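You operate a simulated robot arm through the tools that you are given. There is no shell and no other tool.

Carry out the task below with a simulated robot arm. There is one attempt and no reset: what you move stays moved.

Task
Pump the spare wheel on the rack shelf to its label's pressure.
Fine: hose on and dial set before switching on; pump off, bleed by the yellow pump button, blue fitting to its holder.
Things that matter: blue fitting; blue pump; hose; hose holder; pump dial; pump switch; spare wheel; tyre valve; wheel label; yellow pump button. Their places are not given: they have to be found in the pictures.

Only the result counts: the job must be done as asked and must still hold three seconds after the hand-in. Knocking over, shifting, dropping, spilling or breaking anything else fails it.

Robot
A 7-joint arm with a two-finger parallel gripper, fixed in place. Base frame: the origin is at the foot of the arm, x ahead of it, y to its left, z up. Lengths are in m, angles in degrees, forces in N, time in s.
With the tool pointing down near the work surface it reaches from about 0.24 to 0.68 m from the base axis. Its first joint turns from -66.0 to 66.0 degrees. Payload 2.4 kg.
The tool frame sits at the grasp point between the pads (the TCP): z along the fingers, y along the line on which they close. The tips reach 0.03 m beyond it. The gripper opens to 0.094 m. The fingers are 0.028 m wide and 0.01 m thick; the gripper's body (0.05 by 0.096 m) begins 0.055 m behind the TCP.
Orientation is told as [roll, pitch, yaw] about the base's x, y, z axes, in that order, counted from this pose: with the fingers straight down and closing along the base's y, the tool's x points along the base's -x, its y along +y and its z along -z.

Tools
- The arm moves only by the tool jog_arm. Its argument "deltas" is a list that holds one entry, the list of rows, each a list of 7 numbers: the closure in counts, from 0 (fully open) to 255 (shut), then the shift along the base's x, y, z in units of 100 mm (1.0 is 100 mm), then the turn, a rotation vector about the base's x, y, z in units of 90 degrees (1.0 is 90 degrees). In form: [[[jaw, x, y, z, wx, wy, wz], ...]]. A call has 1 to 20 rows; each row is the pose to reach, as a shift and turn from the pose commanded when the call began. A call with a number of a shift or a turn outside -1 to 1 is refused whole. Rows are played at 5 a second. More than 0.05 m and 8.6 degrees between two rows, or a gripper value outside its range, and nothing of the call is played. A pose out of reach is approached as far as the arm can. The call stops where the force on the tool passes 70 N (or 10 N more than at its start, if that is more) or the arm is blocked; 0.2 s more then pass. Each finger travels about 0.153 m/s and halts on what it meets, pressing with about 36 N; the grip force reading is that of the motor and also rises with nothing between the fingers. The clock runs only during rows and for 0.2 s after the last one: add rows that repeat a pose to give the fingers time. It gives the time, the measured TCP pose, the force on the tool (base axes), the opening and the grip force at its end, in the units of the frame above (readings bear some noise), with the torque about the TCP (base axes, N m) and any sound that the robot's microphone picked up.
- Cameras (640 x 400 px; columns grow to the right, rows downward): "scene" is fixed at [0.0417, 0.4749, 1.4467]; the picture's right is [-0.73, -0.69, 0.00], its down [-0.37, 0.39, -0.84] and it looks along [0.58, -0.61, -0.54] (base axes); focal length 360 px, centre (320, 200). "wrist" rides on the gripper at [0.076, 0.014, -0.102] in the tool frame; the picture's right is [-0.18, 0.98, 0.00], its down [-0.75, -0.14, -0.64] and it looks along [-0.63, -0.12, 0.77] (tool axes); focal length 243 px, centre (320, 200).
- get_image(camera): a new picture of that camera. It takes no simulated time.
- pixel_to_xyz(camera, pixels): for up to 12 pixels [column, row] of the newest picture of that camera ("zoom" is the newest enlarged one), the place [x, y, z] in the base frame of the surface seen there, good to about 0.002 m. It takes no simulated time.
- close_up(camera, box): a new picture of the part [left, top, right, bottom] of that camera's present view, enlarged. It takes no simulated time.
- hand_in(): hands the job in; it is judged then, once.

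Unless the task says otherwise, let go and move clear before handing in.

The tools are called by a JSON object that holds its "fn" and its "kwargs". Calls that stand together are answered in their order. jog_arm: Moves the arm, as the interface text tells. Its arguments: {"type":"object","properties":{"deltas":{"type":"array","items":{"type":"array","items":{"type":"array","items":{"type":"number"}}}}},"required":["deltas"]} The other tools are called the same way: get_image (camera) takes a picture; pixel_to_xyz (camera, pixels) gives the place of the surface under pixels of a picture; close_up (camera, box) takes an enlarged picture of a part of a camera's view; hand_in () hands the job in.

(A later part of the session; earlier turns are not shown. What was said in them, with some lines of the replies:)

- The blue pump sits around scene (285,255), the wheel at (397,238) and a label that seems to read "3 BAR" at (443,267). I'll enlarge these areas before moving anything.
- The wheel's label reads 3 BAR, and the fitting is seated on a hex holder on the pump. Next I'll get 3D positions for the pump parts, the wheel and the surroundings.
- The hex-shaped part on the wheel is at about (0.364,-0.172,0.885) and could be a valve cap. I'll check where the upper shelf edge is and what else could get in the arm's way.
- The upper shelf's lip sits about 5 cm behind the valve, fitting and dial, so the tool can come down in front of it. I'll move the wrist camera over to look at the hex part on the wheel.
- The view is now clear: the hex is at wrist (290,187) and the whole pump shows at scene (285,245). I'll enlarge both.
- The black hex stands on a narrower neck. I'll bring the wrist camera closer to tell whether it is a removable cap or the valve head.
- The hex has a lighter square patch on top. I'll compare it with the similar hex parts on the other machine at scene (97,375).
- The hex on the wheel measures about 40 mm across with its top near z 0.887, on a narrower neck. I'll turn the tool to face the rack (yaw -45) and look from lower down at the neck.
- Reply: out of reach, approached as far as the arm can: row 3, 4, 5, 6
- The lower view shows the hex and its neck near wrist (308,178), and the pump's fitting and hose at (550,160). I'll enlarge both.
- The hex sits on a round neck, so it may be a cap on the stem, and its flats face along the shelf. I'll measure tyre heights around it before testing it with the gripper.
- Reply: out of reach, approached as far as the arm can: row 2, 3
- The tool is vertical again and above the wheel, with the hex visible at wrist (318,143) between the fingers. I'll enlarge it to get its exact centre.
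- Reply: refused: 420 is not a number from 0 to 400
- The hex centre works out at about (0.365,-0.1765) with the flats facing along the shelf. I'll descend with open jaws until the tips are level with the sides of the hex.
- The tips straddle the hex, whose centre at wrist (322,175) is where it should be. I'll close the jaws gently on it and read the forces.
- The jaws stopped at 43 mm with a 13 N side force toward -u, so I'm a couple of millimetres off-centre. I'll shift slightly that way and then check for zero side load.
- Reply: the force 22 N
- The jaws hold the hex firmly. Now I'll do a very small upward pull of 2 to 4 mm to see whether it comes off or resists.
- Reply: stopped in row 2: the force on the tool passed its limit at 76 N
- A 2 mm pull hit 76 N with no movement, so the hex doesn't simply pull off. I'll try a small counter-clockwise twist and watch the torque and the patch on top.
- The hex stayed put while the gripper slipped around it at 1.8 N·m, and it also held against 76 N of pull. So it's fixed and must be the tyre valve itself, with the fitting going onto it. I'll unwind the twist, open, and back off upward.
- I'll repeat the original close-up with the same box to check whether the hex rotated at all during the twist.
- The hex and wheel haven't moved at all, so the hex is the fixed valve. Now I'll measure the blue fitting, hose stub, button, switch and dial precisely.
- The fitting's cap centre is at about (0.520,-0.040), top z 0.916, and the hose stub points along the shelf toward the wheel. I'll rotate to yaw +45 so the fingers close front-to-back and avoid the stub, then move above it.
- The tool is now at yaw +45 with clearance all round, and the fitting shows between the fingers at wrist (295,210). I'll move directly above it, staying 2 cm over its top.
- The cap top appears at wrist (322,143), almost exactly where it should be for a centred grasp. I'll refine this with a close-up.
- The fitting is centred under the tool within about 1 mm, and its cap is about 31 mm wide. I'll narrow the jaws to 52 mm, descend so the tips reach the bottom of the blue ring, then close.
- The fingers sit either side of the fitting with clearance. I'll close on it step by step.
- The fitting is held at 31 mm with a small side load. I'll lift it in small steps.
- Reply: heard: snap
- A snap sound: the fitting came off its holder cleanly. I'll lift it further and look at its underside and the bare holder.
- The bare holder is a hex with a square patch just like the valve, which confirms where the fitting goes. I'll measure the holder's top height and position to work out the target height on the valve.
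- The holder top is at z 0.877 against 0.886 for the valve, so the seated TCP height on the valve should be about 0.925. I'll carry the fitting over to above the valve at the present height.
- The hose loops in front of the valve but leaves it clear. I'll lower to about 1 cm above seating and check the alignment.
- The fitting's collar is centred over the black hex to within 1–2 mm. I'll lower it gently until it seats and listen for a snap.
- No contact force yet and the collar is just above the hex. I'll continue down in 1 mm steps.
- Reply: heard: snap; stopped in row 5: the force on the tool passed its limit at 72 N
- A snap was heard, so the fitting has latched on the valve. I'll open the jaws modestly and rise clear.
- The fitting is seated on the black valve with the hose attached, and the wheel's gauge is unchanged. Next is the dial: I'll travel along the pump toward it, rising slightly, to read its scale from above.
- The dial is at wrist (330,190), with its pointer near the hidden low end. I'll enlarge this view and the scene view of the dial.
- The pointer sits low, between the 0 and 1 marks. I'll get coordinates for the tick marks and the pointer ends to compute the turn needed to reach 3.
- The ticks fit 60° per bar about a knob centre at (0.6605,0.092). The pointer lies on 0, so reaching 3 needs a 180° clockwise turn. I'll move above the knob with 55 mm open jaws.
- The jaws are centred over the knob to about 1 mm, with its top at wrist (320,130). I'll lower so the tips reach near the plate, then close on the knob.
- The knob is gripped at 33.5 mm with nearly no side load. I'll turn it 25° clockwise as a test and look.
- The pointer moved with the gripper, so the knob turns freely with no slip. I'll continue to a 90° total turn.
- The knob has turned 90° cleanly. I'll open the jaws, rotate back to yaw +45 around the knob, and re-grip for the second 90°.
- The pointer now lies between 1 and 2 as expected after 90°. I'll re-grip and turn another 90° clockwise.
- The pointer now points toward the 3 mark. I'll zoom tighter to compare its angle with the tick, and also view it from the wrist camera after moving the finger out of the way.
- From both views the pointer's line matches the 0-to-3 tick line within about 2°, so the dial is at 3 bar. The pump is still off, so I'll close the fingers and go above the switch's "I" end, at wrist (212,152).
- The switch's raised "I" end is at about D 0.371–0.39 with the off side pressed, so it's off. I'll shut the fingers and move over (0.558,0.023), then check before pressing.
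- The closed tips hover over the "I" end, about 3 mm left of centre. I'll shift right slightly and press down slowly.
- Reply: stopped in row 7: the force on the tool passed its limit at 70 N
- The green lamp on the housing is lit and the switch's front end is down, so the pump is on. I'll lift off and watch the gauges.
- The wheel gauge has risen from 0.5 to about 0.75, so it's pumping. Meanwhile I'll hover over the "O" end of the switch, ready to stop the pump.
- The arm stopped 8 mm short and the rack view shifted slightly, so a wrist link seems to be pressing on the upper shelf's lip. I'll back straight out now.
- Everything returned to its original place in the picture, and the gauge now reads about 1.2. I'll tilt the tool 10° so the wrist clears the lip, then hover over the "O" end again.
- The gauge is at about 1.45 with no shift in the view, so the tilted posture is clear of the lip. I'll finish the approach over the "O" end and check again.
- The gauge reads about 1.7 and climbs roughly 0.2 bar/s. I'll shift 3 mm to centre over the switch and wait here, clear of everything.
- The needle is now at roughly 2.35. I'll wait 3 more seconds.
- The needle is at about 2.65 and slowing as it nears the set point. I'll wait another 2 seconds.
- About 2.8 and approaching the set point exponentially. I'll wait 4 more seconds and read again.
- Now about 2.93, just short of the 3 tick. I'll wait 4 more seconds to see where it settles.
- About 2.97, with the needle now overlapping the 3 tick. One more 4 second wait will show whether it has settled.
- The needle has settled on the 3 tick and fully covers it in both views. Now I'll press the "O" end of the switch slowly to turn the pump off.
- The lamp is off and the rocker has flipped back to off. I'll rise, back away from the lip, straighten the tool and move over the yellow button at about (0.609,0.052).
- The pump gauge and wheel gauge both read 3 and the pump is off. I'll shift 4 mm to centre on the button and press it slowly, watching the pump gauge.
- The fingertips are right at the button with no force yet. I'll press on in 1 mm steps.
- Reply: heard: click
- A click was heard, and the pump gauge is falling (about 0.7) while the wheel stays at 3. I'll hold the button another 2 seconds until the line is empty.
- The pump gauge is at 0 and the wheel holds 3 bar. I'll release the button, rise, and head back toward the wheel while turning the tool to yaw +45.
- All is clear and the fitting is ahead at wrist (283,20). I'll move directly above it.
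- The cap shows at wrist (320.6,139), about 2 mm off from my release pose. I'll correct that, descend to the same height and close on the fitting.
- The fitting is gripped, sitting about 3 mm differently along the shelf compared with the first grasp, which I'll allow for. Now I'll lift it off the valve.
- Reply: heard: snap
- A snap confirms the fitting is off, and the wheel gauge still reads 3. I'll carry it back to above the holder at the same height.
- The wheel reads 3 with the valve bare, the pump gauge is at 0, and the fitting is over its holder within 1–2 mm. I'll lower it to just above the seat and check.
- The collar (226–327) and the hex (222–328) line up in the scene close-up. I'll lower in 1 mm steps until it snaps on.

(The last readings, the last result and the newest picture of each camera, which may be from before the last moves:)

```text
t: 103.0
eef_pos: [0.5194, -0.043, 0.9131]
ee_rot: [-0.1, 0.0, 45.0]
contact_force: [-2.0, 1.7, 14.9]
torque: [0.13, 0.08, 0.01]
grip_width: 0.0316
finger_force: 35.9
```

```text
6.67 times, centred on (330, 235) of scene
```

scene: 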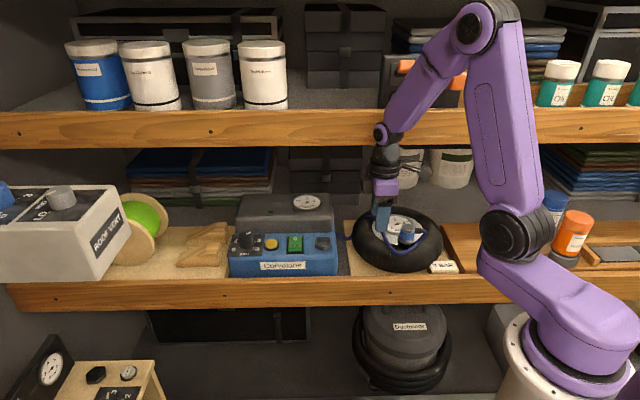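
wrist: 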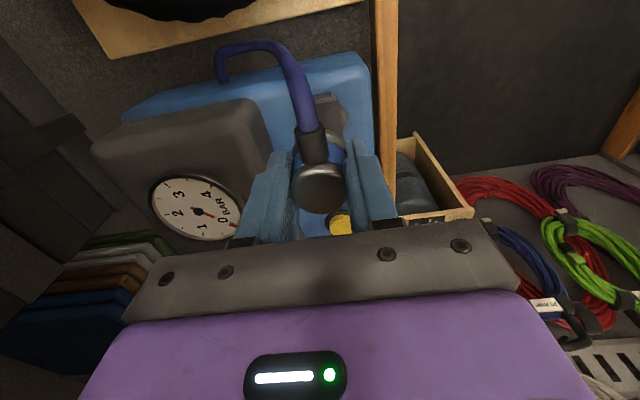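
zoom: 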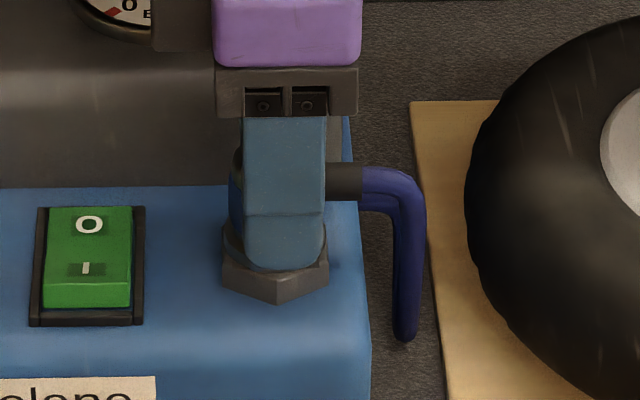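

There is 15 N of contact but no snap yet. I'll press down a little further.

{"fn": "jog_arm", "kwargs": {"deltas": [[[190, 0, 0, -0.005, 0, 0, 0], [190, 0, 0, -0.01, 0, 0, 0], [190, 0, 0, -0.015, 0, 0, 0], [190, 0, 0, -0.02, 0, 0, 0], [190, 0, 0, -0.025, 0, 0, 0], [190, 0, 0, -0.03, 0, 0, 0]]]}}

{"fn": "close_up", "kwargs": {"camera": "scene", "box": [300, 205, 360, 265]}}

{"fn": "close_up", "kwargs": {"camera": "wrist", "box": [250, 80, 390, 220]}}

```text
t: 104.4
eef_pos: [0.5182, -0.0426, 0.9122]
ee_rot: [-0.4, -0.2, 45.0]
contact_force: [-8.7, 8.2, 55.7]
torque: [0.43, 0.59, -0.04]
grip_width: 0.0313
finger_force: 36.2
```

```text
6.67 times, centred on (330, 235) of scene
```

zoom: 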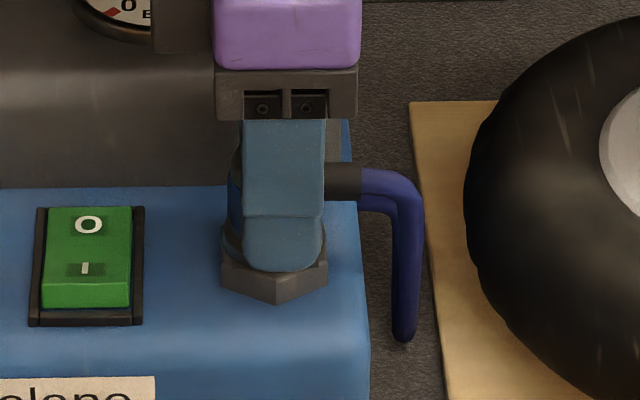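

```text
2.86 times, centred on (320, 150) of wrist
```

zoom: 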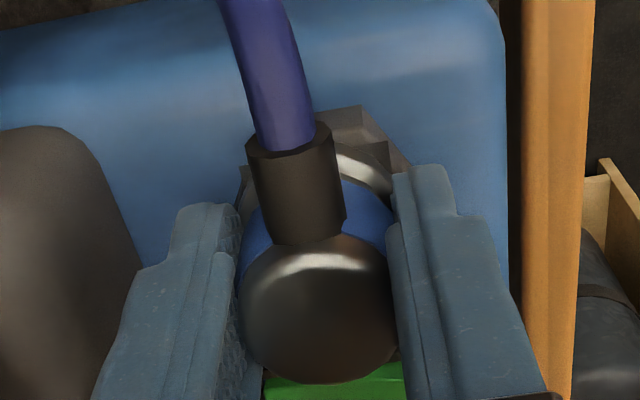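

55 N without a snap, so it may be slightly off-centre. I'll measure the cap's actual position now and compare it with its original (0.520,-0.0405).

{"fn": "pixel_to_xyz", "kwargs": {"camera": "zoom", "pixels": [[318, 310], [260, 310], [380, 310], [318, 250], [318, 370], [290, 280], [350, 340], [290, 340], [350, 280], [365, 160], [340, 115], [385, 150]]}}

```text
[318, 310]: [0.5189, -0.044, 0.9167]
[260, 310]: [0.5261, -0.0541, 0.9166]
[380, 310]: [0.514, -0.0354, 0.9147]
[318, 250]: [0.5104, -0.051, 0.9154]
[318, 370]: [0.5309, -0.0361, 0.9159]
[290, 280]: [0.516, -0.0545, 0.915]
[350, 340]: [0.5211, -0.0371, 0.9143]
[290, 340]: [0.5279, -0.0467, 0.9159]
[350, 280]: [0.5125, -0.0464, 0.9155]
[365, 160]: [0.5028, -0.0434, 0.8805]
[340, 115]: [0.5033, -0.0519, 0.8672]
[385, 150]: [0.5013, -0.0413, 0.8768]
```

The cap averages (0.520,-0.045) against its original (0.5195,-0.041), so it sits about 3 mm too far back. I'll ease up, shift by (-1,+3) mm and press again.

{"fn": "jog_arm", "kwargs": {"deltas": [[[190, 0, 0, 0.03, 0, 0, 0], [190, 0, 0, 0.06, 0, 0, 0], [190, -0.01, 0.032, 0.06, 0, 0, 0], [190, -0.01, 0.032, 0.06, 0, 0, 0]]]}}

{"fn": "close_up", "kwargs": {"camera": "wrist", "box": [250, 80, 390, 220]}}

{"fn": "pixel_to_xyz", "kwargs": {"camera": "zoom", "pixels": [[318, 310], [260, 310], [380, 310], [318, 250], [318, 370], [290, 280], [350, 340], [290, 340], [350, 280]]}}

```text
t: 105.4
eef_pos: [0.5172, -0.0398, 0.9158]
ee_rot: [-0.1, 0.0, 45.0]
contact_force: [-0.7, 0.0, -0.5]
torque: [0.0, 0.01, 0.02]
grip_width: 0.0314
finger_force: 35.7
```

```text
2.86 times, centred on (320, 150) of wrist
```

zoom: 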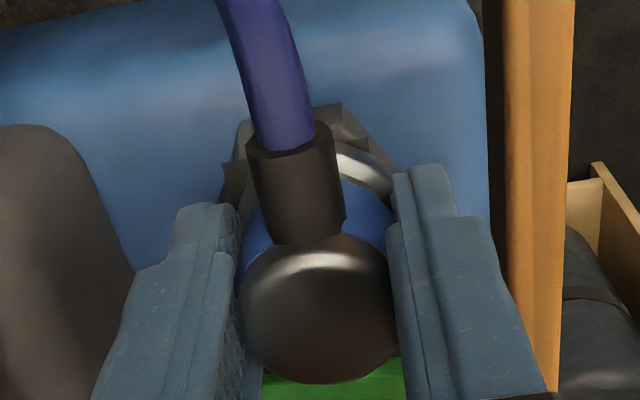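

```text
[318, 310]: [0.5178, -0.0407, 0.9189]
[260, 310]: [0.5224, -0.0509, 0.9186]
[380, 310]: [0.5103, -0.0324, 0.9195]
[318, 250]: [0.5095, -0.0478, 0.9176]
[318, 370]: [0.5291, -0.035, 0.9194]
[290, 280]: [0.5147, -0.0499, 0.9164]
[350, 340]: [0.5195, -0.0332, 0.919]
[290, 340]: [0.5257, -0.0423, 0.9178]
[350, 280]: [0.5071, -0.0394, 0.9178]
```

The cap is now at (0.517,-0.0414) and the hex shows evenly around the collar. I'll add 1.5 mm in x and press down in small steps.

{"fn": "jog_arm", "kwargs": {"deltas": [[[190, 0.015, 0.005, 0, 0, 0, 0], [190, 0.015, 0.005, -0.015, 0, 0, 0], [190, 0.015, 0.005, -0.025, 0, 0, 0], [190, 0.015, 0.005, -0.035, 0, 0, 0], [190, 0.015, 0.005, -0.045, 0, 0, 0], [190, 0.015, 0.005, -0.05, 0, 0, 0], [190, 0.015, 0.005, -0.055, 0, 0, 0]]]}}

{"fn": "close_up", "kwargs": {"camera": "scene", "box": [300, 205, 360, 265]}}

```text
t: 107.0
eef_pos: [0.5203, -0.0392, 0.9139]
ee_rot: [-0.3, -0.1, 45.0]
contact_force: [-17.7, 1.5, 57.0]
torque: [-0.05, 0.55, -0.02]
grip_width: 0.0314
finger_force: 36.1
```

```text
6.67 times, centred on (330, 235) of scene
```

zoom: 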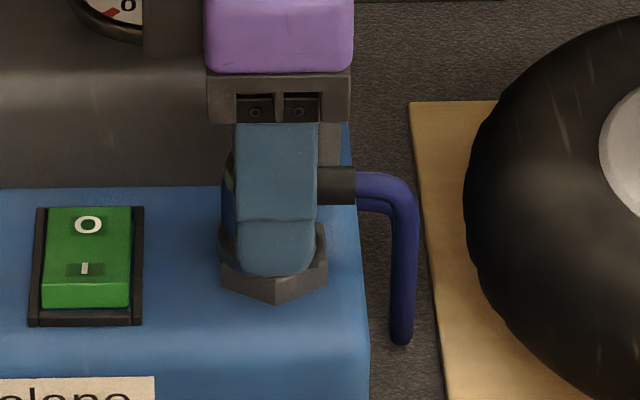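

Still no snap, and the +u side force says I've gone too far left. I'll ease up and compare with the original seated picture using the same close-up box.

{"fn": "jog_arm", "kwargs": {"deltas": [[[190, 0, 0, 0.02, 0, 0, 0], [190, -0.018, -0.018, 0.05, 0, 0, 0], [190, -0.018, -0.018, 0.05, 0, 0, 0]]]}}

{"fn": "close_up", "kwargs": {"camera": "scene", "box": [310, 215, 360, 265]}}

{"fn": "close_up", "kwargs": {"camera": "wrist", "box": [250, 80, 390, 220]}}

```text
t: 107.8
eef_pos: [0.5157, -0.0416, 0.9142]
ee_rot: [0.0, 0.2, 45.1]
contact_force: [0.8, 0.7, 0.0]
torque: [-0.01, 0.0, -0.03]
grip_width: 0.0315
finger_force: 35.8
```

```text
8.00 times, centred on (335, 240) of scene
```

zoom: 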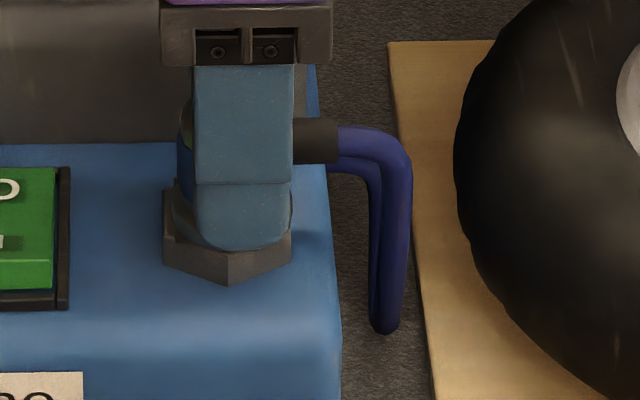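

```text
2.86 times, centred on (320, 150) of wrist
```

zoom: 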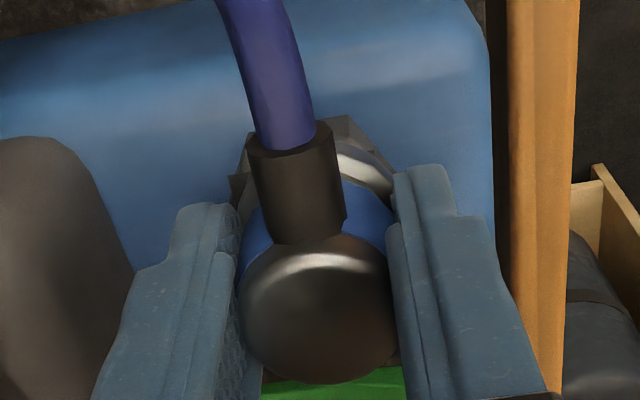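

Compared with the original seated picture, the stub end is at 340 instead of 331, so I'm about 2.4 mm too far right and 2–3 mm too far forward. I'll correct by +3.5 mm in x and re-check before pressing.

{"fn": "jog_arm", "kwargs": {"deltas": [[[190, 0.015, 0, 0, 0, 0, 0], [190, 0.035, 0, 0, 0, 0, 0], [190, 0.035, 0, 0, 0, 0, 0]]]}}

{"fn": "close_up", "kwargs": {"camera": "scene", "box": [310, 215, 360, 265]}}

{"fn": "close_up", "kwargs": {"camera": "wrist", "box": [280, 80, 370, 180]}}

```text
t: 108.6
eef_pos: [0.5201, -0.0429, 0.915]
ee_rot: [0.0, 0.0, 45.0]
contact_force: [-0.7, -0.3, -0.9]
torque: [0.02, 0.0, 0.04]
grip_width: 0.0315
finger_force: 35.6
```

```text
8.00 times, centred on (335, 240) of scene
```

zoom: 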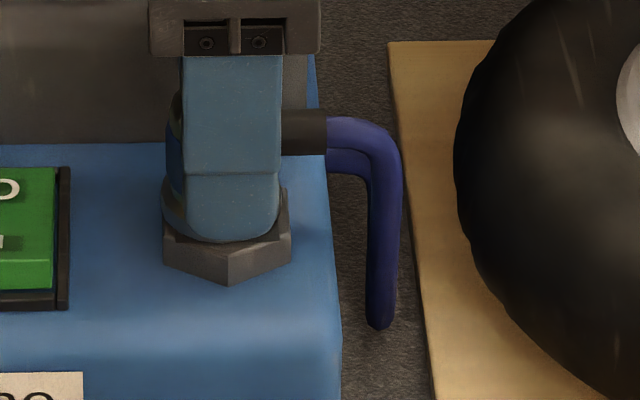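

```text
4.00 times, centred on (325, 130) of wrist
```

zoom: 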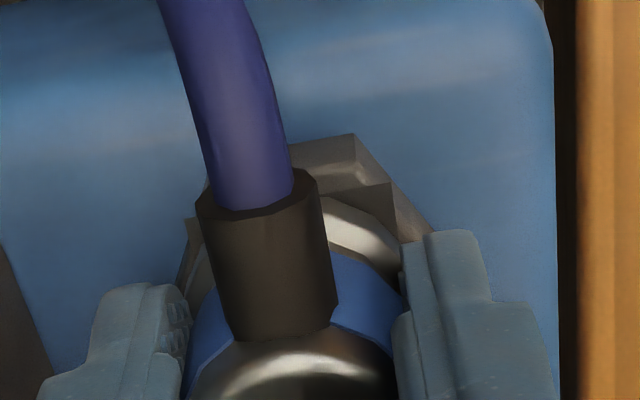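

The stub end is now at 327 (target 331), about 1 mm too far left. I'll shift 1 mm along the shelf and press down up to the limit.

{"fn": "jog_arm", "kwargs": {"deltas": [[[190, -0.008, -0.01, 0, 0, 0, 0], [190, -0.008, -0.01, -0.015, 0, 0, 0], [190, -0.008, -0.01, -0.025, 0, 0, 0], [190, -0.008, -0.01, -0.03, 0, 0, 0], [190, -0.008, -0.01, -0.035, 0, 0, 0], [190, -0.008, -0.01, -0.04, 0, 0, 0], [190, -0.008, -0.01, -0.045, 0, 0, 0], [190, -0.008, -0.01, -0.05, 0, 0, 0]]]}}

{"fn": "close_up", "kwargs": {"camera": "scene", "box": [310, 215, 360, 265]}}

```text
t: 110.4
eef_pos: [0.5207, -0.0427, 0.9141]
ee_rot: [-0.3, -0.1, 45.0]
contact_force: [-16.7, 2.5, 57.2]
torque: [0.16, 0.61, 0.01]
grip_width: 0.0316
finger_force: 36.1
```

```text
8.00 times, centred on (335, 240) of scene
```

zoom: 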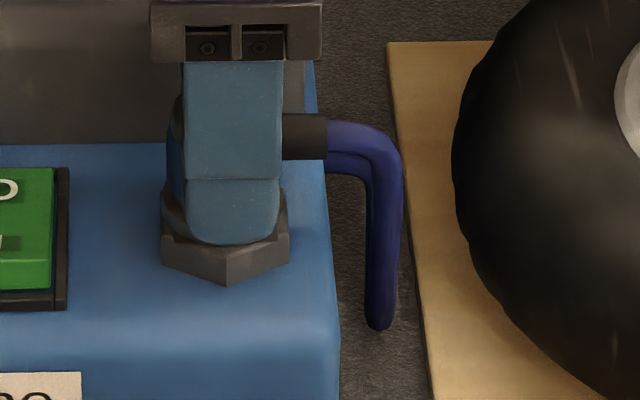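

The fitting matches its original seated position within about 1 mm, yet there's no snap, and side forces point toward +u and -d. I'll try a few small offsets in that direction, lifting 3 mm between gentle presses.

{"fn": "jog_arm", "kwargs": {"deltas": [[[190, 0, 0, 0.03, 0, 0, 0], [190, -0.007, -0.007, 0.035, 0, 0, 0], [190, -0.007, -0.007, 0.015, 0, 0, 0], [190, -0.007, -0.007, 0.003, 0, 0, 0], [190, -0.007, -0.007, 0.003, 0, 0, 0], [190, -0.007, -0.007, 0.035, 0, 0, 0], [190, -0.014, 0, 0.035, 0, 0, 0], [190, -0.014, 0, 0.015, 0, 0, 0], [190, -0.014, 0, 0.003, 0, 0, 0], [190, -0.014, 0, 0.003, 0, 0, 0]]]}}

{"fn": "close_up", "kwargs": {"camera": "scene", "box": [310, 215, 360, 265]}}

```text
t: 112.6
eef_pos: [0.5192, -0.0428, 0.9127]
ee_rot: [-0.4, -0.1, 44.9]
contact_force: [-6.8, -3.4, 45.4]
torque: [0.02, 0.14, -0.02]
grip_width: 0.0319
finger_force: 36.1
```

```text
8.00 times, centred on (335, 240) of scene
```

zoom: 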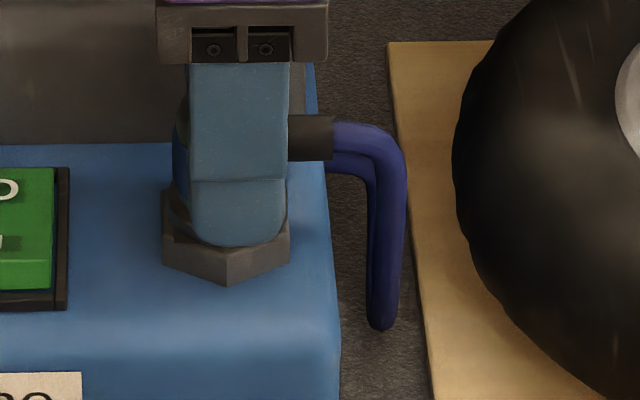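

Depth and side forces vary with the offset; it went 1.5 mm deeper when shifted toward the wheel, so there seems to be a pocket to find. I'll try another small step in that direction and compare depth and force.

{"fn": "jog_arm", "kwargs": {"deltas": [[[190, 0, 0, 0.03, 0, 0, 0], [190, -0.01, -0.01, 0.03, 0, 0, 0], [190, -0.01, -0.01, 0.012, 0, 0, 0], [190, -0.01, -0.01, 0.0, 0, 0, 0], [190, -0.01, -0.01, 0.0, 0, 0, 0]]]}}

{"fn": "jog_arm", "kwargs": {"deltas": [[[190, 0, 0, 0.03, 0, 0, 0], [190, 0.01, -0.01, 0.03, 0, 0, 0], [190, 0.01, -0.01, 0.012, 0, 0, 0], [190, 0.01, -0.01, 0.0, 0, 0, 0], [190, 0.01, -0.01, 0.0, 0, 0, 0]]]}}

{"fn": "close_up", "kwargs": {"camera": "scene", "box": [310, 215, 360, 265]}}

{"fn": "close_up", "kwargs": {"camera": "wrist", "box": [260, 80, 380, 220]}}

```text
t: 113.8
eef_pos: [0.5179, -0.0427, 0.9121]
ee_rot: [-0.3, 0.0, 44.9]
contact_force: [-7.4, 4.5, 43.5]
torque: [0.24, 0.16, 0.02]
grip_width: 0.0314
finger_force: 36.2
```

```text
t: 115.0
eef_pos: [0.5176, -0.0433, 0.9138]
ee_rot: [-0.2, 0.2, 45.0]
contact_force: [-20.0, 7.5, 55.0]
torque: [0.43, 0.54, 0.09]
grip_width: 0.0317
finger_force: 36.0
```

```text
8.00 times, centred on (335, 240) of scene
```

zoom: 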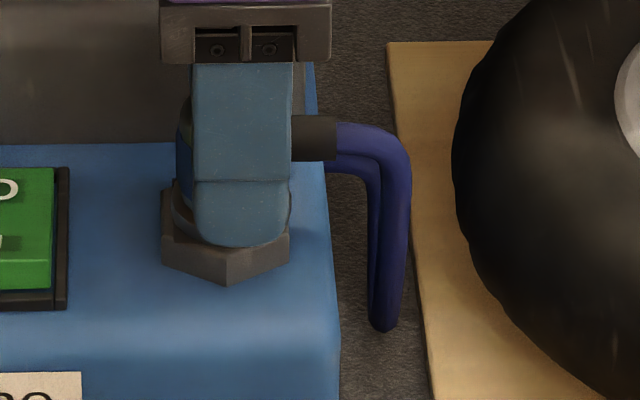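

```text
2.86 times, centred on (320, 150) of wrist
```

zoom: 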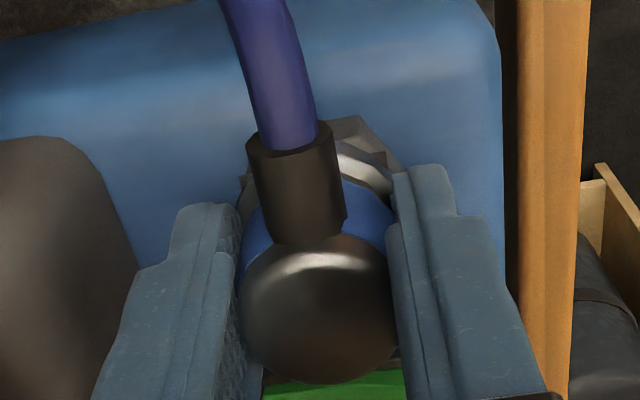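

Moving back made it worse: higher, with more force pushing it forward. So I should go toward the front. I'll try 3 mm and then 4 mm forward from here.

{"fn": "jog_arm", "kwargs": {"deltas": [[[190, 0, 0, 0.03, 0, 0, 0], [190, -0.02, 0.02, 0.03, 0, 0, 0], [190, -0.02, 0.02, 0.012, 0, 0, 0], [190, -0.02, 0.02, 0.0, 0, 0, 0], [190, -0.02, 0.02, 0.0, 0, 0, 0]]]}}

{"fn": "jog_arm", "kwargs": {"deltas": [[[190, 0, 0, 0.03, 0, 0, 0], [190, -0.01, 0.01, 0.03, 0, 0, 0], [190, -0.01, 0.01, 0.012, 0, 0, 0], [190, -0.01, 0.01, 0.0, 0, 0, 0], [190, -0.01, 0.01, 0.0, 0, 0, 0]]]}}

{"fn": "close_up", "kwargs": {"camera": "scene", "box": [310, 215, 360, 265]}}

{"fn": "close_up", "kwargs": {"camera": "wrist", "box": [260, 80, 380, 220]}}

```text
t: 116.2
eef_pos: [0.518, -0.044, 0.9128]
ee_rot: [-0.4, -0.1, 44.9]
contact_force: [-0.1, -10.2, 38.8]
torque: [-0.22, -0.1, -0.02]
grip_width: 0.0317
finger_force: 36.2
```

```text
t: 117.4
eef_pos: [0.5152, -0.0409, 0.9126]
ee_rot: [-0.4, -0.2, 45.0]
contact_force: [-10.2, -2.1, 49.3]
torque: [-0.08, 0.04, 0.0]
grip_width: 0.0315
finger_force: 36.5
```

```text
8.00 times, centred on (335, 240) of scene
```

zoom: 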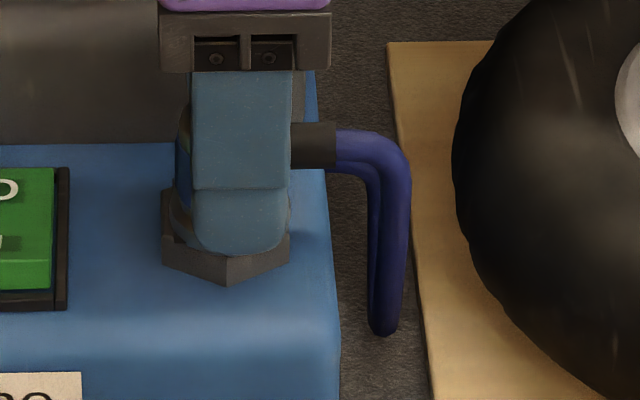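

```text
2.86 times, centred on (320, 150) of wrist
```

zoom: 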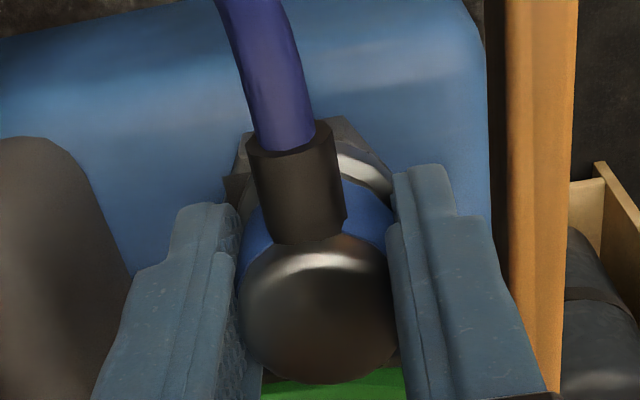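

The side forces are mostly drag, because my lifts between presses never fully cleared the contact. I'll lift fully clear by about 1 cm and re-align by image before pressing again.

{"fn": "jog_arm", "kwargs": {"deltas": [[[190, 0, 0, 0.04, 0, 0, 0], [190, 0, 0, 0.09, 0, 0, 0], [190, 0.03, -0.02, 0.09, 0, 0, 0], [190, 0.03, -0.02, 0.09, 0, 0, 0]]]}}

{"fn": "close_up", "kwargs": {"camera": "scene", "box": [310, 215, 360, 265]}}

{"fn": "close_up", "kwargs": {"camera": "wrist", "box": [260, 80, 380, 220]}}

{"fn": "pixel_to_xyz", "kwargs": {"camera": "zoom", "pixels": [[318, 310], [260, 310], [376, 310], [318, 250], [318, 370], [290, 280], [346, 340], [290, 340], [346, 280]]}}

```text
t: 118.4
eef_pos: [0.5177, -0.0436, 0.919]
ee_rot: [-0.1, 0.1, 45.0]
contact_force: [0.3, 0.1, -0.4]
torque: [0.04, 0.01, 0.04]
grip_width: 0.0314
finger_force: 36.8
```

```text
8.00 times, centred on (335, 240) of scene
```

zoom: 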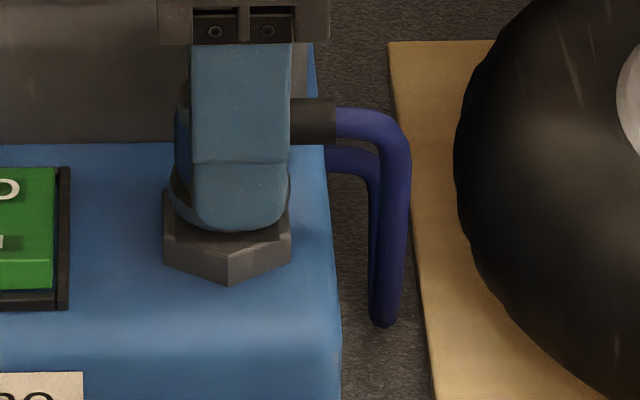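

```text
2.86 times, centred on (320, 150) of wrist
```

zoom: 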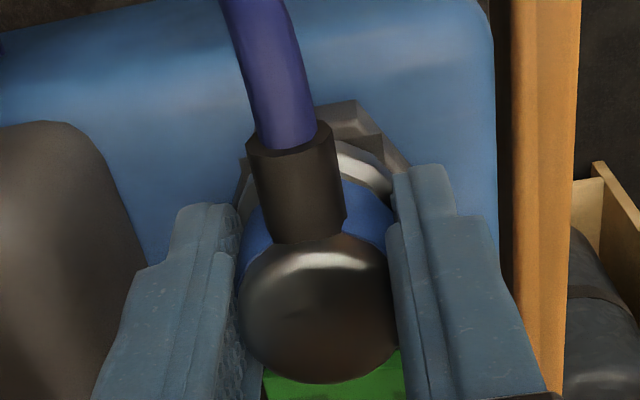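

```text
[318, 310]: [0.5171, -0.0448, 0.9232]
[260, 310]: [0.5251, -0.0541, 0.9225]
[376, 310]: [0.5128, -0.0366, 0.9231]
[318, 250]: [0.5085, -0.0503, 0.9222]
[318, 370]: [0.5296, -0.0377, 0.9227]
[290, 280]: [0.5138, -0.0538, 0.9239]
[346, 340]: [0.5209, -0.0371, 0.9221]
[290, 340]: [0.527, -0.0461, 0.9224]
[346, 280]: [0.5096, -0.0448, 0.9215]
```

It's free now, but the scene and wrist estimates disagree about front-back alignment. I'll query the hose stub in the scene close-up at spots equivalent to those measured when it was originally seated.

{"fn": "close_up", "kwargs": {"camera": "scene", "box": [310, 215, 360, 265]}}

{"fn": "pixel_to_xyz", "kwargs": {"camera": "zoom", "pixels": [[304, 110], [310, 115], [320, 110], [325, 120], [344, 115], [178, 205], [176, 150], [228, 250], [200, 240], [260, 238], [228, 262], [184, 130]]}}

{"fn": "close_up", "kwargs": {"camera": "wrist", "box": [300, 100, 360, 160]}}

```text
8.00 times, centred on (335, 240) of scene
```

zoom: 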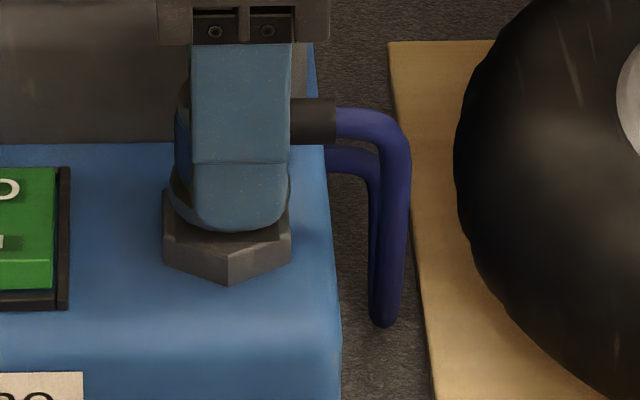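

```text
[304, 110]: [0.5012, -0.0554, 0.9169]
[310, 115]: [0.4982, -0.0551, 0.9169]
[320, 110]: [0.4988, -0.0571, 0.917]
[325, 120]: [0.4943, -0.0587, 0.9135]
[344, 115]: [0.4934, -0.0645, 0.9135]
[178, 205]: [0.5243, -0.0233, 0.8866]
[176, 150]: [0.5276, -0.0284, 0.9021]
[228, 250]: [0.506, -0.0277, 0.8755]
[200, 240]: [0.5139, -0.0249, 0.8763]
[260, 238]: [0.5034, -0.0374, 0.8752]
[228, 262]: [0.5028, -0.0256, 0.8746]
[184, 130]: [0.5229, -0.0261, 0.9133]
```

```text
6.67 times, centred on (330, 130) of wrist
```

zoom: 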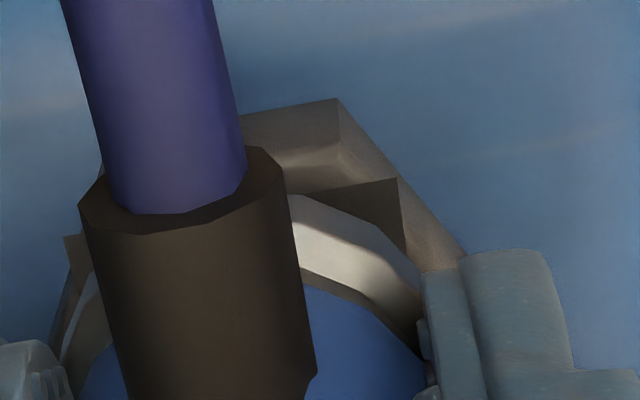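

The stub position now matches the original seated one within about 1 mm and is 5 mm higher. I'll press straight down from here, a bit harder than before.

{"fn": "jog_arm", "kwargs": {"deltas": [[[190, 0.003, -0.003, -0.02, 0, 0, 0], [190, 0.003, -0.003, -0.04, 0, 0, 0], [190, 0.003, -0.003, -0.055, 0, 0, 0], [190, 0.003, -0.003, -0.07, 0, 0, 0], [190, 0.003, -0.003, -0.08, 0, 0, 0], [190, 0.003, -0.003, -0.09, 0, 0, 0], [190, 0.003, -0.003, -0.1, 0, 0, 0], [190, 0.003, -0.003, -0.105, 0, 0, 0], [190, 0.003, -0.003, -0.11, 0, 0, 0], [190, 0.003, -0.003, -0.115, 0, 0, 0], [190, 0.003, -0.003, -0.12, 0, 0, 0]]]}}

{"fn": "close_up", "kwargs": {"camera": "scene", "box": [310, 215, 360, 265]}}

```text
t: 120.1
eef_pos: [0.5188, -0.0428, 0.9133]
ee_rot: [-0.3, -0.1, 45.1]
contact_force: [-8.7, 1.8, 13.8]
torque: [0.29, 0.31, -0.02]
grip_width: 0.0316
finger_force: 35.7
heard: snap
stopped in row 8: the force on the tool passed its limit at 71 N (the readings are from after the stop); the commanded pose is now the measured one
```

```text
8.00 times, centred on (335, 240) of scene
```

zoom: 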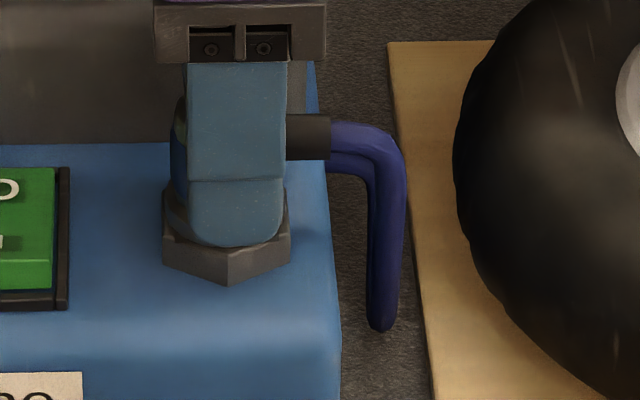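

A snap was heard and the stub end is back at exactly 331, its original place: the fitting is latched in its holder. I'll open and rise straight up.

{"fn": "jog_arm", "kwargs": {"deltas": [[[170, 0, 0, 0, 0, 0, 0], [140, 0, 0, 0, 0, 0, 0], [114, 0, 0, 0, 0, 0, 0], [114, 0, 0, 0.1, 0, 0, 0], [114, 0, 0, 0.3, 0, 0, 0], [114, 0, 0, 0.55, 0, 0, 0], [114, -0.2, 0.2, 0.6, 0, 0, 0], [114, -0.5, 0.5, 0.6, 0, 0, 0], [114, -0.5, 0.5, 0.6, 0, 0, 0]]]}}

{"fn": "jog_arm", "kwargs": {"deltas": [[[114, -0.3, 0.3, 0.1, 0, 0, 0], [114, -0.6, 0.6, 0.3, 0, 0, 0], [114, -0.7, 0.7, 0.6, 0, 0, 0], [114, -0.7, 0.7, 0.6, 0, 0, 0]]]}}

{"fn": "get_image", "kwargs": {"camera": "scene"}}

{"fn": "close_up", "kwargs": {"camera": "scene", "box": [225, 190, 355, 280]}}

{"fn": "close_up", "kwargs": {"camera": "scene", "box": [360, 195, 460, 275]}}

```text
t: 122.1
eef_pos: [0.468, 0.0064, 0.9728]
ee_rot: [-0.3, 0.0, 45.1]
contact_force: [0.6, -0.3, 0.1]
torque: [0.0, -0.01, 0.0]
grip_width: 0.0521
finger_force: 0.0
```

```text
t: 123.1
eef_pos: [0.3985, 0.0744, 1.0323]
ee_rot: [-0.1, 0.0, 45.0]
contact_force: [-0.3, -0.1, 0.6]
torque: [-0.03, -0.01, -0.01]
grip_width: 0.0521
finger_force: 0.1
```

```text
taken
```

scene: 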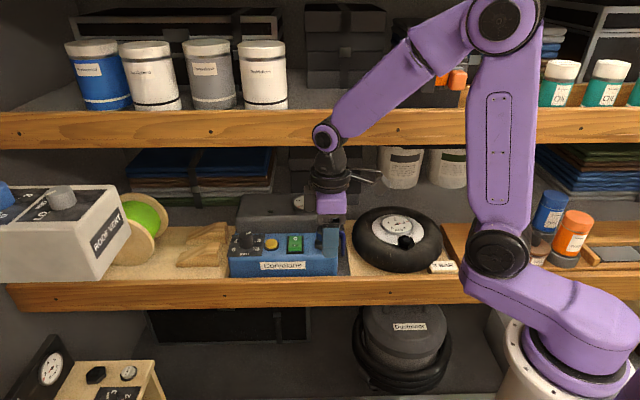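

```text
4.44 times, centred on (290, 235) of scene
```

zoom: 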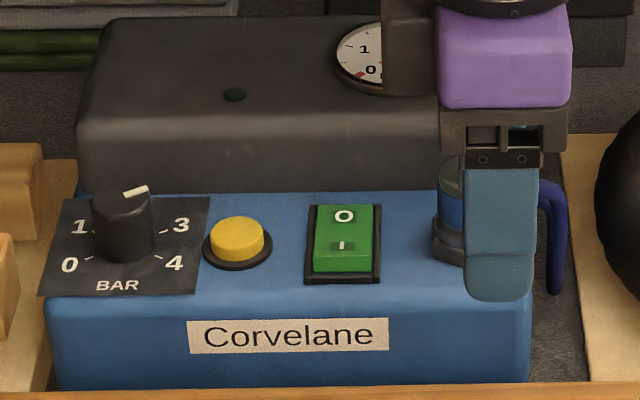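

```text
5.00 times, centred on (410, 235) of scene
```

zoom: 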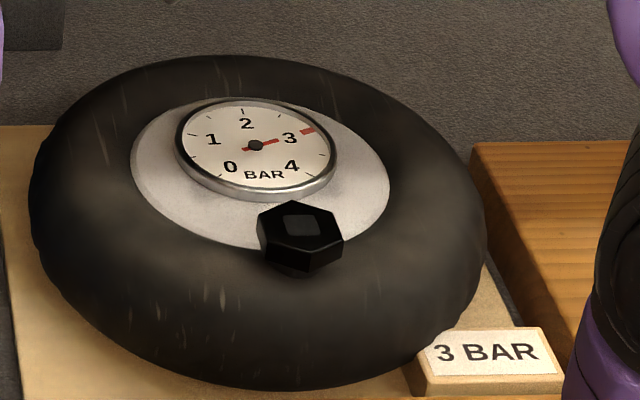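

The wheel reads 3 and its valve is clear, and the switch is off. I'll move the arm out of the camera's way for a full final check of the fitting and pump gauge.

{"fn": "jog_arm", "kwargs": {"deltas": [[[114, -0.2, -0.2, 0.2, 0, 0, 0], [114, -0.4, -0.4, 0.4, 0, 0, 0], [114, -0.6, -0.6, 0.6, 0, 0, 0], [114, -0.8, -0.8, 0.7, 0, 0, 0], [114, -0.8, -0.8, 0.7, 0, 0, 0]]]}}

{"fn": "get_image", "kwargs": {"camera": "scene"}}

{"fn": "close_up", "kwargs": {"camera": "scene", "box": [220, 190, 360, 280]}}

{"fn": "close_up", "kwargs": {"camera": "scene", "box": [380, 205, 420, 235]}}

```text
t: 124.3
eef_pos: [0.3187, -0.0029, 1.1034]
ee_rot: [-0.2, -0.1, 45.1]
contact_force: [0.0, 1.2, -0.3]
torque: [-0.02, -0.01, 0.03]
grip_width: 0.052
finger_force: 0.2
```

```text
taken
```

scene: 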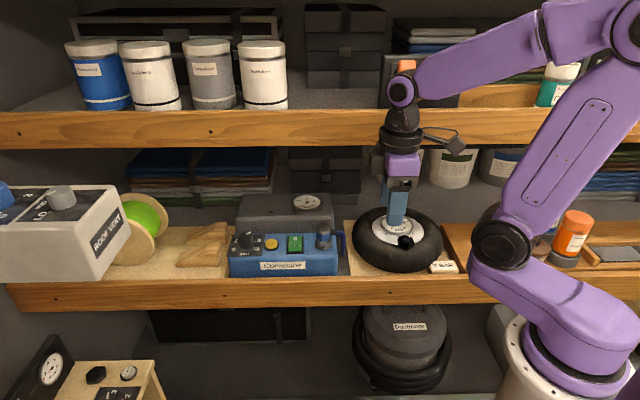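

```text
4.44 times, centred on (290, 235) of scene
```

zoom: 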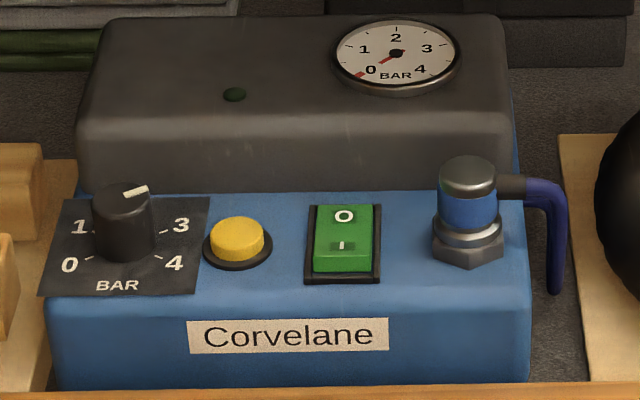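

```text
13.33 times, centred on (400, 220) of scene
```

zoom: 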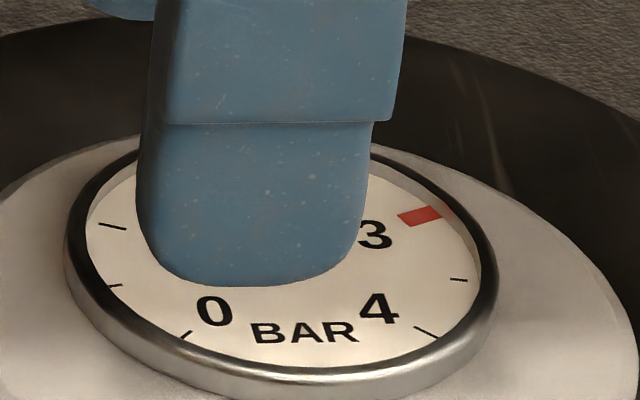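

The final pictures show everything in place. The wheel needle is on the 3 tick, the pump is off with its lamp dark, the pump gauge reads 0, and the blue fitting is back on its holder. Nothing else has moved and the arm is clear, so I'm handing in.

{"fn": "hand_in", "kwargs": {}}

```text
The job is handed in.
```

I pumped the spare wheel to 3 bar, the pressure on its label, and handed the job in. The tool confirmed the hand-in but hasn't reported a verdict.

- **Order:** I put the hose on the tyre valve and set the dial to 3 before switching on. When the needle settled, I switched the pump off, bled the line with the yellow button and put the blue fitting back on its holder.
- **Final state:** The wheel gauge reads 3 with the fitting off. The pump switch and lamp are off, and the pump gauge reads 0.
- **Fitting:** It took several presses to seat on the holder. It snapped in at about 70 N and now sits where it started.
- **Contact with the rack:** While I was reaching over the switch, the arm stopped about 8 mm short and the rack shifted slightly in the camera view, probably from a wrist link touching the upper shelf. I backed off at once and the view returned to exactly as before. Nothing looks out of place in the final pictures.
- **Testing the valve:** Early on I gripped, pulled and twisted the black hex on the wheel to see if it was a cap. It stayed put, and the wheel did not move.
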